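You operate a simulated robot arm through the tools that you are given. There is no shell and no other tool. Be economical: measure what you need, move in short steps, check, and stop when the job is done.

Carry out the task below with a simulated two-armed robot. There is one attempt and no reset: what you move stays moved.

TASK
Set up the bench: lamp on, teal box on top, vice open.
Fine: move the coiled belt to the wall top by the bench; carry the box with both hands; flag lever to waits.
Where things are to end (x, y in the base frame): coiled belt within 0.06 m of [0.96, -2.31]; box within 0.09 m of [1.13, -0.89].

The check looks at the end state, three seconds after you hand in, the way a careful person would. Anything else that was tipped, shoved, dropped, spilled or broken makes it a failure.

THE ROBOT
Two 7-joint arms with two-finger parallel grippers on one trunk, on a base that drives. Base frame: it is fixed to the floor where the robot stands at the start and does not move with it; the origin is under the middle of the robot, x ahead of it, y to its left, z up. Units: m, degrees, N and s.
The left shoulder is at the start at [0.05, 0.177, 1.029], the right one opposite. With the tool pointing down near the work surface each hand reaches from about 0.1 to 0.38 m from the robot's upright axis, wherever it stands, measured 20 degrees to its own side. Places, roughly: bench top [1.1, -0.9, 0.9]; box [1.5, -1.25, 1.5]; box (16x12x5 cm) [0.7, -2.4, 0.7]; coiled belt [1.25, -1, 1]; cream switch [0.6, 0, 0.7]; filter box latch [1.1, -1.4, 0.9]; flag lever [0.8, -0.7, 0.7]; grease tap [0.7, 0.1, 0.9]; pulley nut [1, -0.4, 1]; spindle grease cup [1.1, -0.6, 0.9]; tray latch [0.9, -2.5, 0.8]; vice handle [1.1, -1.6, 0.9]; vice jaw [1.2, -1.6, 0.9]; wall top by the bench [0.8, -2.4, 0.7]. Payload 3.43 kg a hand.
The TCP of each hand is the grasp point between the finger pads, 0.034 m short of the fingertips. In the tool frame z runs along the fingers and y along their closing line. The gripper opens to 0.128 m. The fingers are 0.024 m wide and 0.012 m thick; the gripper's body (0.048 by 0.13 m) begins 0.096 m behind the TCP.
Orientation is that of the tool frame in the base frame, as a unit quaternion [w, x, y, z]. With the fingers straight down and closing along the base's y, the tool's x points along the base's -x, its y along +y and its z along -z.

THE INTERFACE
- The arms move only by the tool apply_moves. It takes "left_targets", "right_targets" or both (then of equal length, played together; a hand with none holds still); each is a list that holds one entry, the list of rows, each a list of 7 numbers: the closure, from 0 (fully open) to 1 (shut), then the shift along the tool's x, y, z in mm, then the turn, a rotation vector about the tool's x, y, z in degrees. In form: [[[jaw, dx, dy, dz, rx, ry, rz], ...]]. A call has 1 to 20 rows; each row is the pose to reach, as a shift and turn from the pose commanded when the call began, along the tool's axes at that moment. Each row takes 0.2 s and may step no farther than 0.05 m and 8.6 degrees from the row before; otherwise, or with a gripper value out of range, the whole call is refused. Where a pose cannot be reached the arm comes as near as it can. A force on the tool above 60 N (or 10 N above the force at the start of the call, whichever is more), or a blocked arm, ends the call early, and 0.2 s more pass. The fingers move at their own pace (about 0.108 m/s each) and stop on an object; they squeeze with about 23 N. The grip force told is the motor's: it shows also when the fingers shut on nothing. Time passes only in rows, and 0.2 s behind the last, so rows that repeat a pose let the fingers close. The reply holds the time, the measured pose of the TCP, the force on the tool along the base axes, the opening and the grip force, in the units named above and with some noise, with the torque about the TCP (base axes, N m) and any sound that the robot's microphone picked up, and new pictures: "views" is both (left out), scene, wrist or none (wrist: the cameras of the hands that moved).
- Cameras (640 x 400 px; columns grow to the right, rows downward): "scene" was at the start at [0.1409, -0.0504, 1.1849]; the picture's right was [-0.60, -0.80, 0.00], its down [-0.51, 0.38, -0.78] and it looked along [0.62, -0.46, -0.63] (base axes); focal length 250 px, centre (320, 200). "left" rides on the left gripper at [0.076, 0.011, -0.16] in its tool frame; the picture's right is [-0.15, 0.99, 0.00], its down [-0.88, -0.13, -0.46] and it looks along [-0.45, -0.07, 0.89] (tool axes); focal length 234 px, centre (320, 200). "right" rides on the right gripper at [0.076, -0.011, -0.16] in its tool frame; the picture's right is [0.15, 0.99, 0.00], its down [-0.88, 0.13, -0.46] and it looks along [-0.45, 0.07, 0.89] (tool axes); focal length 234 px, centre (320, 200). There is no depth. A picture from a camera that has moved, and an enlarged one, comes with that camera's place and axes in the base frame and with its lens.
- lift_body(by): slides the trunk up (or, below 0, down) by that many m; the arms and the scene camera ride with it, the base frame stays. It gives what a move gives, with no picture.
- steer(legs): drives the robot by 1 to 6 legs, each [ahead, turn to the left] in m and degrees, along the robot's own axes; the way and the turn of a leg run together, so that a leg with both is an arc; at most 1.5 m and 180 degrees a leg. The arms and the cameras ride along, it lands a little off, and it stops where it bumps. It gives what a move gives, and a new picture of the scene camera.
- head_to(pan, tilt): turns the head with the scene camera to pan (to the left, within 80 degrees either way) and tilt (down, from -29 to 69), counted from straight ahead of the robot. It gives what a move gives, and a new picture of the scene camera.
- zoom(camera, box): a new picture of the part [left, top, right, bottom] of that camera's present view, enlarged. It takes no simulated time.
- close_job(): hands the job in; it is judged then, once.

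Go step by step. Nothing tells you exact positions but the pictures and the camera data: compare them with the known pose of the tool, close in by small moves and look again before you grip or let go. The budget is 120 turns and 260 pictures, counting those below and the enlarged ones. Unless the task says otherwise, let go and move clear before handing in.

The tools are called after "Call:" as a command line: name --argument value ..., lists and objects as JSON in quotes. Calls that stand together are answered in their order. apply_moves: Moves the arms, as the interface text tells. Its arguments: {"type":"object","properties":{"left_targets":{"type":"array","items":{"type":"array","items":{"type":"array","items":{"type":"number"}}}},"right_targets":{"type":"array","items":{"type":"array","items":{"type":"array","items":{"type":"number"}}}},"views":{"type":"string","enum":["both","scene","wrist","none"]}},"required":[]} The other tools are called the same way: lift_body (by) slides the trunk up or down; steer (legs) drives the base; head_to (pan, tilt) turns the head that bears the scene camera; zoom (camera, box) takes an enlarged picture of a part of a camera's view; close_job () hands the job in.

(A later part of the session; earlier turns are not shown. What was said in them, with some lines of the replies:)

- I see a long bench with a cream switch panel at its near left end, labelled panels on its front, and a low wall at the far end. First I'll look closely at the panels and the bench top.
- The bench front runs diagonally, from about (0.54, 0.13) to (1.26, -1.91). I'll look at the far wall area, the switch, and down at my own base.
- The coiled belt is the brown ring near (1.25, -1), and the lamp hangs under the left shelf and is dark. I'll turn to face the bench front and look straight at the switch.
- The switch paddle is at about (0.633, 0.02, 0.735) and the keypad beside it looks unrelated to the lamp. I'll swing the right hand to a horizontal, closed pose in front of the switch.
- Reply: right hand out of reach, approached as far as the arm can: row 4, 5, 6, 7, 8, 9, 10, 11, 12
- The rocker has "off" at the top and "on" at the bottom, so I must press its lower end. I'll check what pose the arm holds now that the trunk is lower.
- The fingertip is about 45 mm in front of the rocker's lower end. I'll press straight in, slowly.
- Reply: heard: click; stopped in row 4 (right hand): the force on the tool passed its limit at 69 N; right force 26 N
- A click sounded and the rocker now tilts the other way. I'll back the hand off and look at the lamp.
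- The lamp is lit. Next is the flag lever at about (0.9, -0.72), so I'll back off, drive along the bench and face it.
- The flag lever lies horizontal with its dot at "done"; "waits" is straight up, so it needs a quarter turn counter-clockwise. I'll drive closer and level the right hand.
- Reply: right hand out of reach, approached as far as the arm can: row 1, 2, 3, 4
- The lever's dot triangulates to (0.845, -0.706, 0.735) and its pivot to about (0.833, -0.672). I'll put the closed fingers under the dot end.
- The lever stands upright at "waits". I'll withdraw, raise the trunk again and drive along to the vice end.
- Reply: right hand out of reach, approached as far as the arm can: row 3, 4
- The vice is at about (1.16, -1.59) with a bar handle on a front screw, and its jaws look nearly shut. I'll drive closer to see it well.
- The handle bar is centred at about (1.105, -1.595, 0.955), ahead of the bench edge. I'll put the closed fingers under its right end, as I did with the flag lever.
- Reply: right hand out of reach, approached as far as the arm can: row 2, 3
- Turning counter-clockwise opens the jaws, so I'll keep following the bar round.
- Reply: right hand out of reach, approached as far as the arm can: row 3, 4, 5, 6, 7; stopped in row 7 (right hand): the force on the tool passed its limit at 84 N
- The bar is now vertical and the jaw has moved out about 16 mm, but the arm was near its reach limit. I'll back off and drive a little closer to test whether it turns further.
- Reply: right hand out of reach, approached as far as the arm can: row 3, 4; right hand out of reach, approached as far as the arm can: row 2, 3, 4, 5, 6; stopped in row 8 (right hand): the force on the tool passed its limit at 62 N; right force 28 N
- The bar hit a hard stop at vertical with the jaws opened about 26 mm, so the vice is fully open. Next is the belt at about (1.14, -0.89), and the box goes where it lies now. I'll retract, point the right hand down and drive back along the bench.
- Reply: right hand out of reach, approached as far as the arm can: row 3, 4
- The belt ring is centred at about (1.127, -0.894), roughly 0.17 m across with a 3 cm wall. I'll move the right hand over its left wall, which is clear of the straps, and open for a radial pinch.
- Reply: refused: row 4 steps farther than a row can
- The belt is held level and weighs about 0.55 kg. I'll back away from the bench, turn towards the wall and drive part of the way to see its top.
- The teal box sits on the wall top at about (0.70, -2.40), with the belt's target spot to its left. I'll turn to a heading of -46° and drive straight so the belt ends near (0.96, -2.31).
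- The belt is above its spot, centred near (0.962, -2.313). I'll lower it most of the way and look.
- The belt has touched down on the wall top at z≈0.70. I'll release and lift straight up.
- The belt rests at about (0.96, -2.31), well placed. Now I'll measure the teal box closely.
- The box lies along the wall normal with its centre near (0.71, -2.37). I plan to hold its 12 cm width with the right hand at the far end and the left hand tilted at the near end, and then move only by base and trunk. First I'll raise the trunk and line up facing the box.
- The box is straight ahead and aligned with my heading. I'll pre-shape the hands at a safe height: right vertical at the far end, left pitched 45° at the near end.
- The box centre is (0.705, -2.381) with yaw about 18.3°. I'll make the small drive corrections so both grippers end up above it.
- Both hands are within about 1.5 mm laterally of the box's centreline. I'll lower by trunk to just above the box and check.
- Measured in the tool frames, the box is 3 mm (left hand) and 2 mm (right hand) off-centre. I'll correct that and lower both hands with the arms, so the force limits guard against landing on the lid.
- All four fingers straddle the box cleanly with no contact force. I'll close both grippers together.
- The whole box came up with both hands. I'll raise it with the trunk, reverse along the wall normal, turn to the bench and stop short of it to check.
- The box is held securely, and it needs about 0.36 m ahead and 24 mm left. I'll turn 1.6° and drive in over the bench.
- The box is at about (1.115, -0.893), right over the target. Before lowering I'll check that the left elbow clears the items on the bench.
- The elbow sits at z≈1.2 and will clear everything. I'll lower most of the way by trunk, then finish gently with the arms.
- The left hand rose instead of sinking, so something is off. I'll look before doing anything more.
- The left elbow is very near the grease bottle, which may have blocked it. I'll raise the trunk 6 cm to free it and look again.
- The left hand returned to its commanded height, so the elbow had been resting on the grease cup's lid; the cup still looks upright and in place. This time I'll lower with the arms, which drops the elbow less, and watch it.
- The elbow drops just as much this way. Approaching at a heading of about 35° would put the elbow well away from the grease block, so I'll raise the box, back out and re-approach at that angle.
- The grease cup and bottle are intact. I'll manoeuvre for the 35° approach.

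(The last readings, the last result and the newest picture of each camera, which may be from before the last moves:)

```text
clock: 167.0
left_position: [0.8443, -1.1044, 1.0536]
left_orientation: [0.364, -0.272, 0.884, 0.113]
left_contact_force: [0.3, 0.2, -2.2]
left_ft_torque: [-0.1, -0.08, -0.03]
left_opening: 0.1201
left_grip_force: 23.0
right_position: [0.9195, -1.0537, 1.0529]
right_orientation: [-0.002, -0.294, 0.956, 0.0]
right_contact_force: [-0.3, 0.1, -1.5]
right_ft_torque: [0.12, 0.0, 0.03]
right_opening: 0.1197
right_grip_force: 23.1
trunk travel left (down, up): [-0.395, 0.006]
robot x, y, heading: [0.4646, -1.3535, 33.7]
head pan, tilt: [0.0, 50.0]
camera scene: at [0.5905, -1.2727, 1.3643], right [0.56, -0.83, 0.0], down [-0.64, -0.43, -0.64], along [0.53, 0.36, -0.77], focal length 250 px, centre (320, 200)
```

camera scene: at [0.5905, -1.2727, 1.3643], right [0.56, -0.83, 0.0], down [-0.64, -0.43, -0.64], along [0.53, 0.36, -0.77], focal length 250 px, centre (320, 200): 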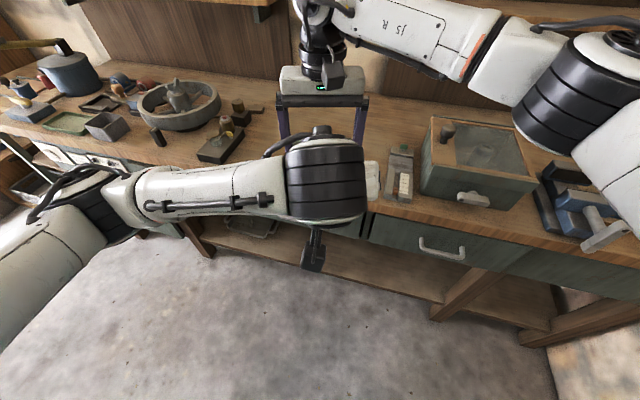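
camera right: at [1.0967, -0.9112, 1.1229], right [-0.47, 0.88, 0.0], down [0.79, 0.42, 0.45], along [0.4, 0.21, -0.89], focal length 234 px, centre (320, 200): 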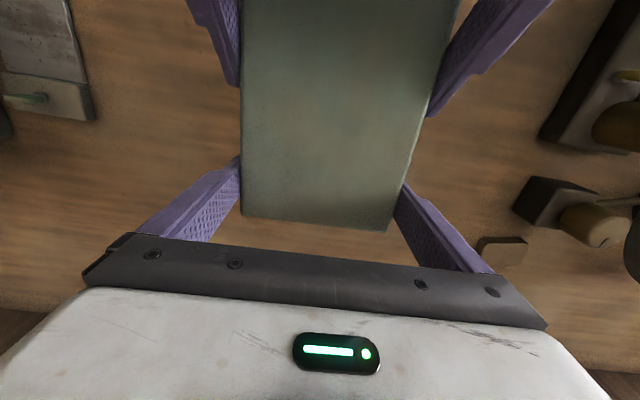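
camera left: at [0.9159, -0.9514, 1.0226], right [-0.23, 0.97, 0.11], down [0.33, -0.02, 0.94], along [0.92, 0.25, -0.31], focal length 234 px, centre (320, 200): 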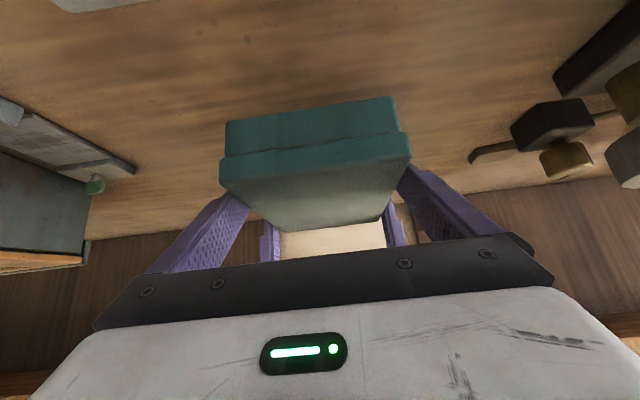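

Call:
steer --legs '[[0, 1.7], [0.317, 0]]'

Call:
head_to --pan 45 --tilt 42

Call:
zoom --camera "left" --box '[0, 0, 640, 400]'

```text
clock: 169.4
left_position: [1.0928, -0.9141, 1.0538]
left_orientation: [0.363, -0.283, 0.88, 0.118]
left_contact_force: [0.2, -0.6, -2.2]
left_ft_torque: [-0.01, -0.04, 0.0]
left_opening: 0.1201
left_grip_force: 23.2
right_position: [1.1667, -0.8595, 1.0527]
right_orientation: [-0.003, -0.307, 0.952, -0.001]
right_contact_force: [0.1, 0.4, -1.4]
right_ft_torque: [0.01, 0.08, -0.02]
right_opening: 0.1197
right_grip_force: 22.7
trunk travel left (down, up): [-0.395, 0.006]
robot x, y, heading: [0.7175, -1.1772, 35.6]
head pan, tilt: [0.0, 50.0]
camera scene: at [0.844, -1.0867, 1.3642], right [0.58, -0.81, 0.0], down [-0.62, -0.45, -0.64], along [0.52, 0.37, -0.77], focal length 250 px, centre (320, 200)
```

scene: 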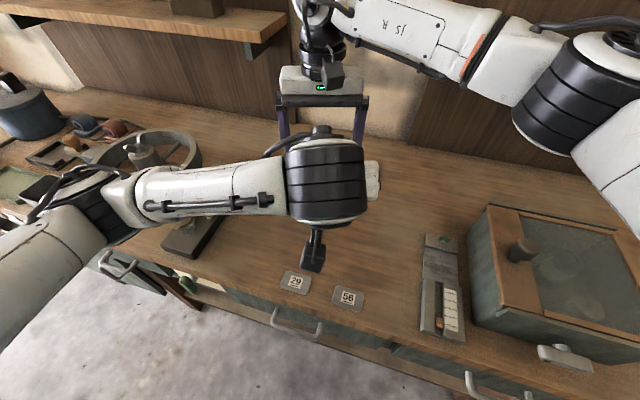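

```text
clock: 170.6
left_position: [1.0922, -0.9136, 1.0533]
left_orientation: [0.362, -0.283, 0.88, 0.118]
left_contact_force: [0.0, -0.1, -1.6]
left_ft_torque: [-0.09, -0.09, -0.03]
left_opening: 0.1197
left_grip_force: 23.2
right_position: [1.1662, -0.8608, 1.0545]
right_orientation: [-0.002, -0.307, 0.952, -0.001]
right_contact_force: [0.1, 0.4, -1.6]
right_ft_torque: [0.12, 0.07, 0.02]
right_opening: 0.1198
right_grip_force: 22.6
trunk travel left (down, up): [-0.395, 0.006]
robot x, y, heading: [0.7195, -1.1753, 35.4]
head pan, tilt: [45.0, 42.0]
camera scene: at [0.7947, -1.0493, 1.3755], right [0.99, -0.17, 0.0], down [-0.11, -0.66, -0.74], along [0.12, 0.73, -0.67], focal length 250 px, centre (320, 200)
```

scene: 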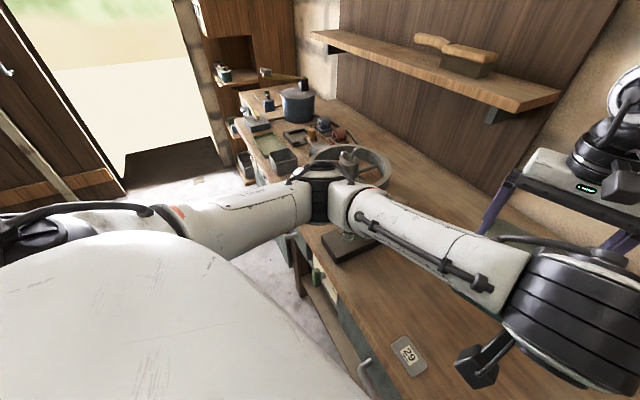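

```text
1.00 times, centred on (320, 200) of left (not enlarged: the box is as wide or as high as the picture)
camera zoom: at [0.9522, -1.0004, 1.1131], right [-0.49, 0.86, 0.11], down [0.32, 0.07, 0.94], along [0.81, 0.5, -0.31], focal length 234 px, centre (320, 200)
```

zoom: 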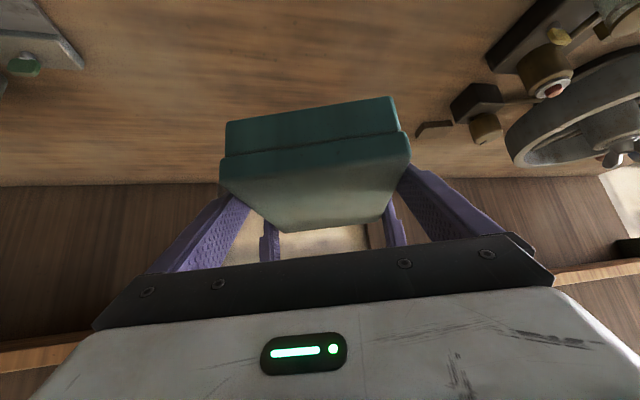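

The box is at (1.126, -0.890), and the elbow is now some 17 cm from the grease block. I'll lower by trunk.

Call:
lift_body --by -0.14

Call:
lift_body --by -0.006

Call:
zoom --camera "left" --box '[190, 60, 450, 222]'

Call:
zoom --camera "scene" --box '[220, 120, 460, 270]'

```text
clock: 172.2
left_position: [1.0922, -0.9127, 0.9122]
left_orientation: [0.363, -0.284, 0.88, 0.118]
left_contact_force: [0.2, 0.0, -2.0]
left_ft_torque: [-0.11, 0.01, 0.01]
left_opening: 0.1202
left_grip_force: 23.3
right_position: [1.166, -0.8601, 0.9147]
right_orientation: [-0.003, -0.307, 0.952, 0.0]
right_contact_force: [-0.1, 0.0, -2.4]
right_ft_torque: [0.13, -0.03, -0.01]
right_opening: 0.1197
right_grip_force: 23.4
trunk travel left (down, up): [-0.255, 0.146]
robot x, y, heading: [0.7238, -1.1749, 35.7]
head pan, tilt: [45.0, 42.0]
```

```text
clock: 172.8
left_position: [1.0927, -0.9129, 0.9103]
left_orientation: [0.366, -0.284, 0.878, 0.118]
left_contact_force: [1.1, 1.5, 11.5]
left_ft_torque: [-0.38, 0.45, -0.15]
left_opening: 0.12
left_grip_force: 22.9
right_position: [1.1672, -0.8603, 0.909]
right_orientation: [0.0, -0.307, 0.952, 0.001]
right_contact_force: [3.6, 3.1, 5.5]
right_ft_torque: [-0.61, 0.37, 0.13]
right_opening: 0.12
right_grip_force: 22.8
trunk travel left (down, up): [-0.249, 0.152]
robot x, y, heading: [0.7225, -1.1711, 35.3]
head pan, tilt: [45.0, 42.0]
```

```text
2.46 times, centred on (320, 141) of left
camera zoom: at [0.9521, -1.0005, 0.9687], right [-0.49, 0.86, 0.1], down [0.32, 0.07, 0.95], along [0.81, 0.5, -0.31], focal length 576 px, centre (320, 345)
```

zoom: 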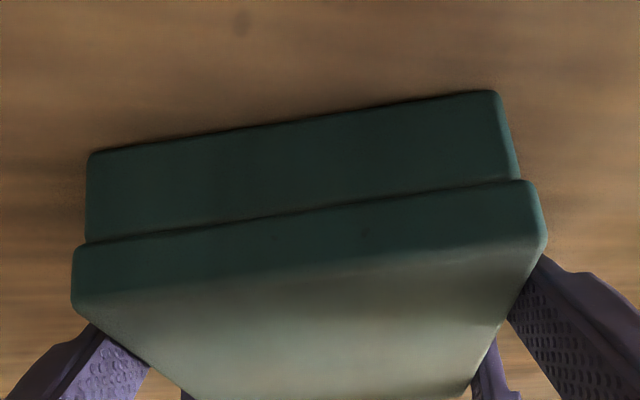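

```text
2.67 times, centred on (340, 195) of scene
camera zoom: at [0.7938, -1.0496, 1.23], right [0.99, -0.17, 0.0], down [-0.11, -0.66, -0.74], along [0.12, 0.73, -0.67], focal length 667 px, centre (267, 213)
```

zoom: 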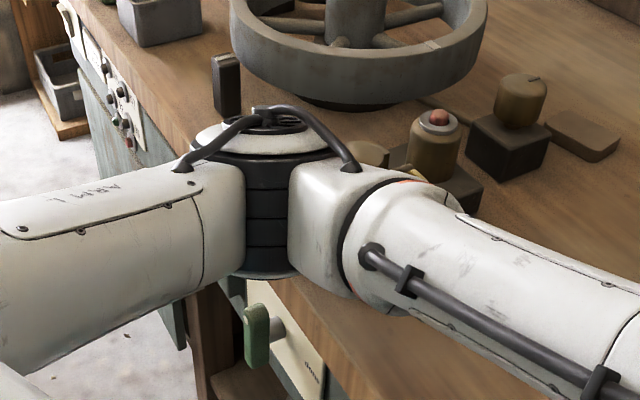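

The force readings flipped upward, so the box is resting on the bench. I'll open both grippers and look before rising.

Call:
apply_moves --right_targets '[[[0.5, 0, 0, 0, 0, 0, 0], [0, 0, 0, 0, 0, 0, 0], [0, 0, 0, 0, 0, 0, 0]]]' --left_targets '[[[0.5, 0, 0, 0, 0, 0, 0], [0, 0, 0, 0, 0, 0, 0], [0, 0, 0, 0, 0, 0, 0]]]' --views "wrist"

```text
clock: 173.6
left_position: [1.0925, -0.9127, 0.9052]
left_orientation: [0.363, -0.284, 0.879, 0.12]
left_contact_force: [1.0, 0.1, -0.6]
left_ft_torque: [-0.01, -0.05, 0.02]
left_opening: 0.1278
left_grip_force: 0.1
right_position: [1.1656, -0.8604, 0.9078]
right_orientation: [-0.002, -0.307, 0.952, -0.001]
right_contact_force: [-0.6, -0.3, 0.8]
right_ft_torque: [0.01, -0.03, 0.02]
right_opening: 0.1281
right_grip_force: 0.1
trunk travel left (down, up): [-0.249, 0.152]
robot x, y, heading: [0.7263, -1.1752, 35.6]
head pan, tilt: [45.0, 42.0]
camera right: at [1.1138, -0.912, 1.0676], right [-0.7, 0.72, 0.0], down [0.64, 0.62, 0.45], along [0.32, 0.32, -0.89], focal length 234 px, centre (320, 200)
camera left: at [0.9519, -1.0006, 0.9669], right [-0.49, 0.86, 0.11], down [0.32, 0.07, 0.94], along [0.81, 0.5, -0.31], focal length 234 px, centre (320, 200)
```

right: 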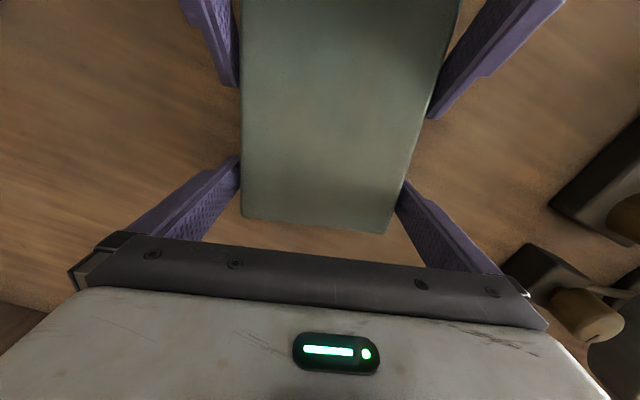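
left: 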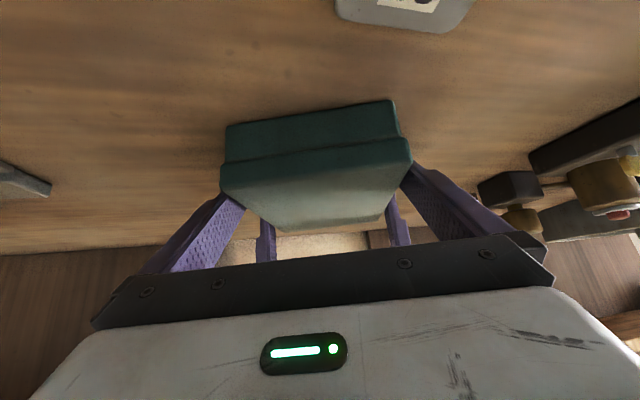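

Both are open with no contact force. I'll rise straight up by trunk.

Call:
lift_body --by 0.02

Call:
lift_body --by 0.13

Call:
steer --legs '[[-0.4, 0]]'

Call:
head_to --pan 0 --tilt 35

```text
clock: 174.3
left_position: [1.0928, -0.9135, 0.9268]
left_orientation: [0.364, -0.283, 0.879, 0.119]
left_contact_force: [0.2, 0.7, 0.4]
left_ft_torque: [-0.01, -0.03, -0.01]
left_opening: 0.1279
left_grip_force: 0.1
right_position: [1.1668, -0.8603, 0.9277]
right_orientation: [-0.001, -0.308, 0.951, -0.001]
right_contact_force: [-0.1, -0.4, 0.1]
right_ft_torque: [0.0, 0.0, 0.0]
right_opening: 0.1282
right_grip_force: 0.1
trunk travel left (down, up): [-0.269, 0.132]
robot x, y, heading: [0.7239, -1.1709, 35.5]
head pan, tilt: [45.0, 42.0]
```

```text
clock: 175.8
left_position: [1.0924, -0.9125, 1.0565]
left_orientation: [0.363, -0.283, 0.88, 0.118]
left_contact_force: [0.8, -0.5, 0.6]
left_ft_torque: [-0.02, 0.02, 0.02]
left_opening: 0.1279
left_grip_force: 0.0
right_position: [1.167, -0.8597, 1.0586]
right_orientation: [-0.003, -0.308, 0.952, 0.0]
right_contact_force: [-0.3, 0.5, -0.1]
right_ft_torque: [0.0, -0.01, 0.02]
right_opening: 0.1281
right_grip_force: 0.1
trunk travel left (down, up): [-0.399, 0.002]
robot x, y, heading: [0.7238, -1.1729, 35.5]
head pan, tilt: [45.0, 42.0]
```

```text
clock: 178.4
left_position: [0.7614, -1.1479, 1.0578]
left_orientation: [0.364, -0.283, 0.879, 0.119]
left_contact_force: [0.3, -0.3, 0.0]
left_ft_torque: [-0.06, -0.02, 0.01]
left_opening: 0.128
left_grip_force: 0.1
right_position: [0.8357, -1.0951, 1.0587]
right_orientation: [-0.002, -0.308, 0.952, -0.001]
right_contact_force: [0.2, 0.1, -0.4]
right_ft_torque: [-0.01, -0.01, 0.0]
right_opening: 0.128
right_grip_force: 0.2
trunk travel left (down, up): [-0.399, 0.002]
robot x, y, heading: [0.3877, -1.4085, 35.6]
head pan, tilt: [45.0, 42.0]
camera scene: at [0.4639, -1.2853, 1.3797], right [0.99, -0.16, 0.0], down [-0.11, -0.66, -0.74], along [0.12, 0.73, -0.67], focal length 250 px, centre (320, 200)
```

scene: 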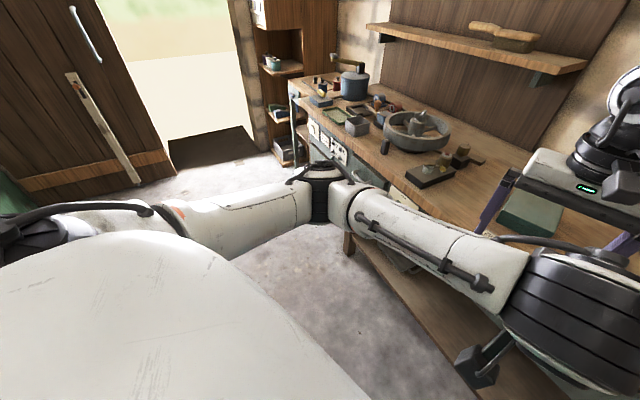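

```text
clock: 179.5
left_position: [0.7613, -1.1478, 1.0576]
left_orientation: [0.363, -0.284, 0.879, 0.119]
left_contact_force: [-0.7, -0.2, 0.5]
left_ft_torque: [0.0, -0.02, 0.01]
left_opening: 0.1281
left_grip_force: 0.1
right_position: [0.8353, -1.0934, 1.0585]
right_orientation: [-0.002, -0.309, 0.951, 0.0]
right_contact_force: [0.1, -1.1, -0.6]
right_ft_torque: [0.02, 0.01, 0.02]
right_opening: 0.1278
right_grip_force: 0.1
trunk travel left (down, up): [-0.399, 0.002]
robot x, y, heading: [0.39, -1.4073, 35.8]
head pan, tilt: [0.0, 35.0]
camera scene: at [0.5223, -1.3161, 1.3901], right [0.58, -0.81, 0.0], down [-0.47, -0.33, -0.82], along [0.67, 0.48, -0.57], focal length 250 px, centre (320, 200)
```

scene: 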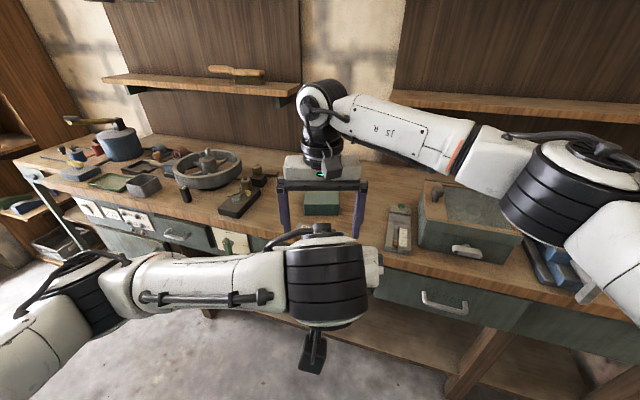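

Call:
steer --legs '[[-0.3, 0], [0, -20]]'

Call:
zoom --camera "scene" --box '[180, 80, 460, 255]'

Call:
head_to --pan 20 --tilt 10

Call:
head_to --pan -55 --tilt 30

```text
clock: 182.6
left_position: [0.5852, -1.4655, 1.0573]
left_orientation: [0.378, -0.128, 0.915, 0.055]
left_contact_force: [0.3, -0.2, 0.6]
left_ft_torque: [-0.01, 0.0, -0.03]
left_opening: 0.1278
left_grip_force: 0.1
right_position: [0.6727, -1.4413, 1.0575]
right_orientation: [-0.002, -0.138, 0.99, 0.0]
right_contact_force: [-0.2, 0.6, -0.2]
right_ft_torque: [-0.03, 0.0, 0.01]
right_opening: 0.1282
right_grip_force: 0.1
trunk travel left (down, up): [-0.399, 0.002]
robot x, y, heading: [0.147, -1.5841, 15.7]
head pan, tilt: [0.0, 35.0]
camera scene: at [0.3018, -1.5409, 1.3901], right [0.27, -0.96, 0.0], down [-0.55, -0.15, -0.82], along [0.79, 0.22, -0.57], focal length 250 px, centre (320, 200)
```

scene: 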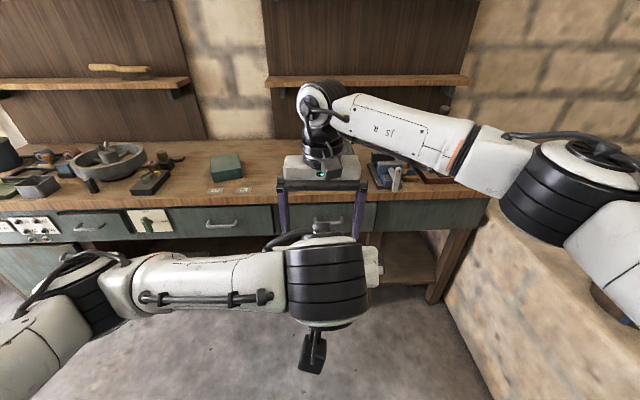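

```text
2.29 times, centred on (320, 168) of scene
camera zoom: at [0.3018, -1.5409, 1.3901], right [0.27, -0.96, 0.0], down [-0.55, -0.15, -0.82], along [0.79, 0.22, -0.57], focal length 572 px, centre (320, 274)
```

zoom: 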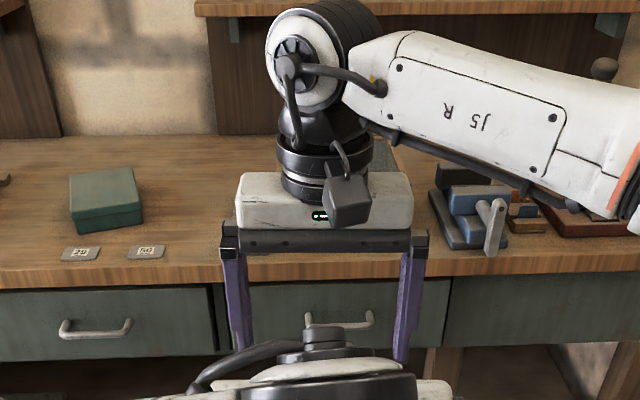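

```text
clock: 183.5
left_position: [0.585, -1.4659, 1.0571]
left_orientation: [0.378, -0.127, 0.915, 0.054]
left_contact_force: [0.2, 0.0, 0.4]
left_ft_torque: [0.0, 0.02, 0.01]
left_opening: 0.1278
left_grip_force: 0.0
right_position: [0.6726, -1.4396, 1.0582]
right_orientation: [-0.004, -0.138, 0.99, 0.0]
right_contact_force: [-0.6, -0.3, 0.3]
right_ft_torque: [0.0, -0.01, -0.04]
right_opening: 0.1281
right_grip_force: 0.0
trunk travel left (down, up): [-0.399, 0.002]
robot x, y, heading: [0.1488, -1.5851, 15.9]
head pan, tilt: [20.0, 10.0]
camera scene: at [0.2925, -1.51, 1.4302], right [0.58, -0.81, 0.0], down [-0.14, -0.1, -0.98], along [0.8, 0.57, -0.17], focal length 250 px, centre (320, 200)
```

scene: 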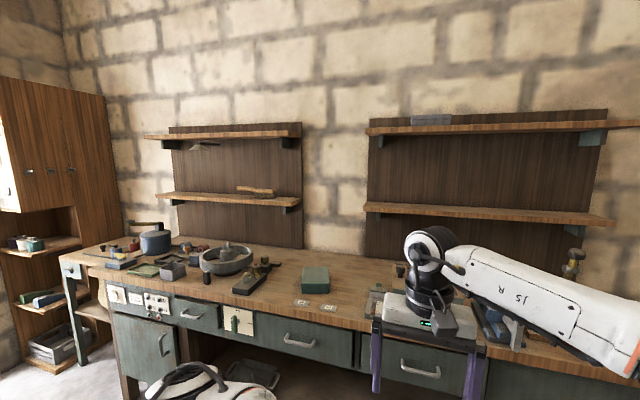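

```text
clock: 185.0
left_position: [0.5868, -1.4657, 1.0582]
left_orientation: [0.378, -0.127, 0.916, 0.054]
left_contact_force: [0.0, -0.5, -0.4]
left_ft_torque: [0.0, -0.02, 0.0]
left_opening: 0.1281
left_grip_force: 0.0
right_position: [0.6725, -1.4408, 1.0588]
right_orientation: [-0.003, -0.138, 0.99, 0.0]
right_contact_force: [-0.3, 0.5, 0.7]
right_ft_torque: [-0.01, 0.02, 0.03]
right_opening: 0.1279
right_grip_force: 0.1
trunk travel left (down, up): [-0.399, 0.002]
robot x, y, heading: [0.1458, -1.5819, 15.5]
head pan, tilt: [-55.0, 30.0]
camera scene: at [0.2867, -1.6214, 1.3979], right [-0.63, -0.77, 0.0], down [-0.39, 0.32, -0.87], along [0.67, -0.55, -0.5], focal length 250 px, centre (320, 200)
```

scene: 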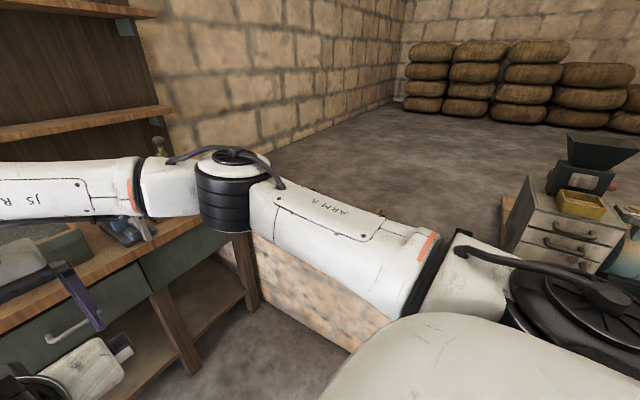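

The last views show the box on the bench near (1.13, -0.89), the flag lever upright at "waits" and the vice handle at its open stop. The lamp was lit when last in view, and the belt was in place on the wall top when I took the box from beside it. Both hands are empty and clear, so I'm handing in.

Call:
close_job

```text
The job is handed in.
```

I handed the job in with every requested item set, and saw nothing tipped, broken or out of place.

| Item | End state |
|---|---|
| Lamp | On; I saw it lit after pressing the switch, but it was out of view in the final pictures. |
| Flag lever | Upright at "waits". |
| Vice | Open to its hard stop; the jaw moved out by about 26 mm. |
| Coiled belt | On the wall top at about (0.96, -2.31). I last saw it when I took the box from beside it. |
| Teal box | On the bench at about (1.13, -0.89), carried there with both hands. |

On my first try at setting the box down, the left hand was pushed up. Either the box touched the bench sooner than I expected, or the left elbow pressed on the spindle grease cup. The cup and bottle were still upright and in place afterwards. I set the box down from a different angle to keep clear of them.
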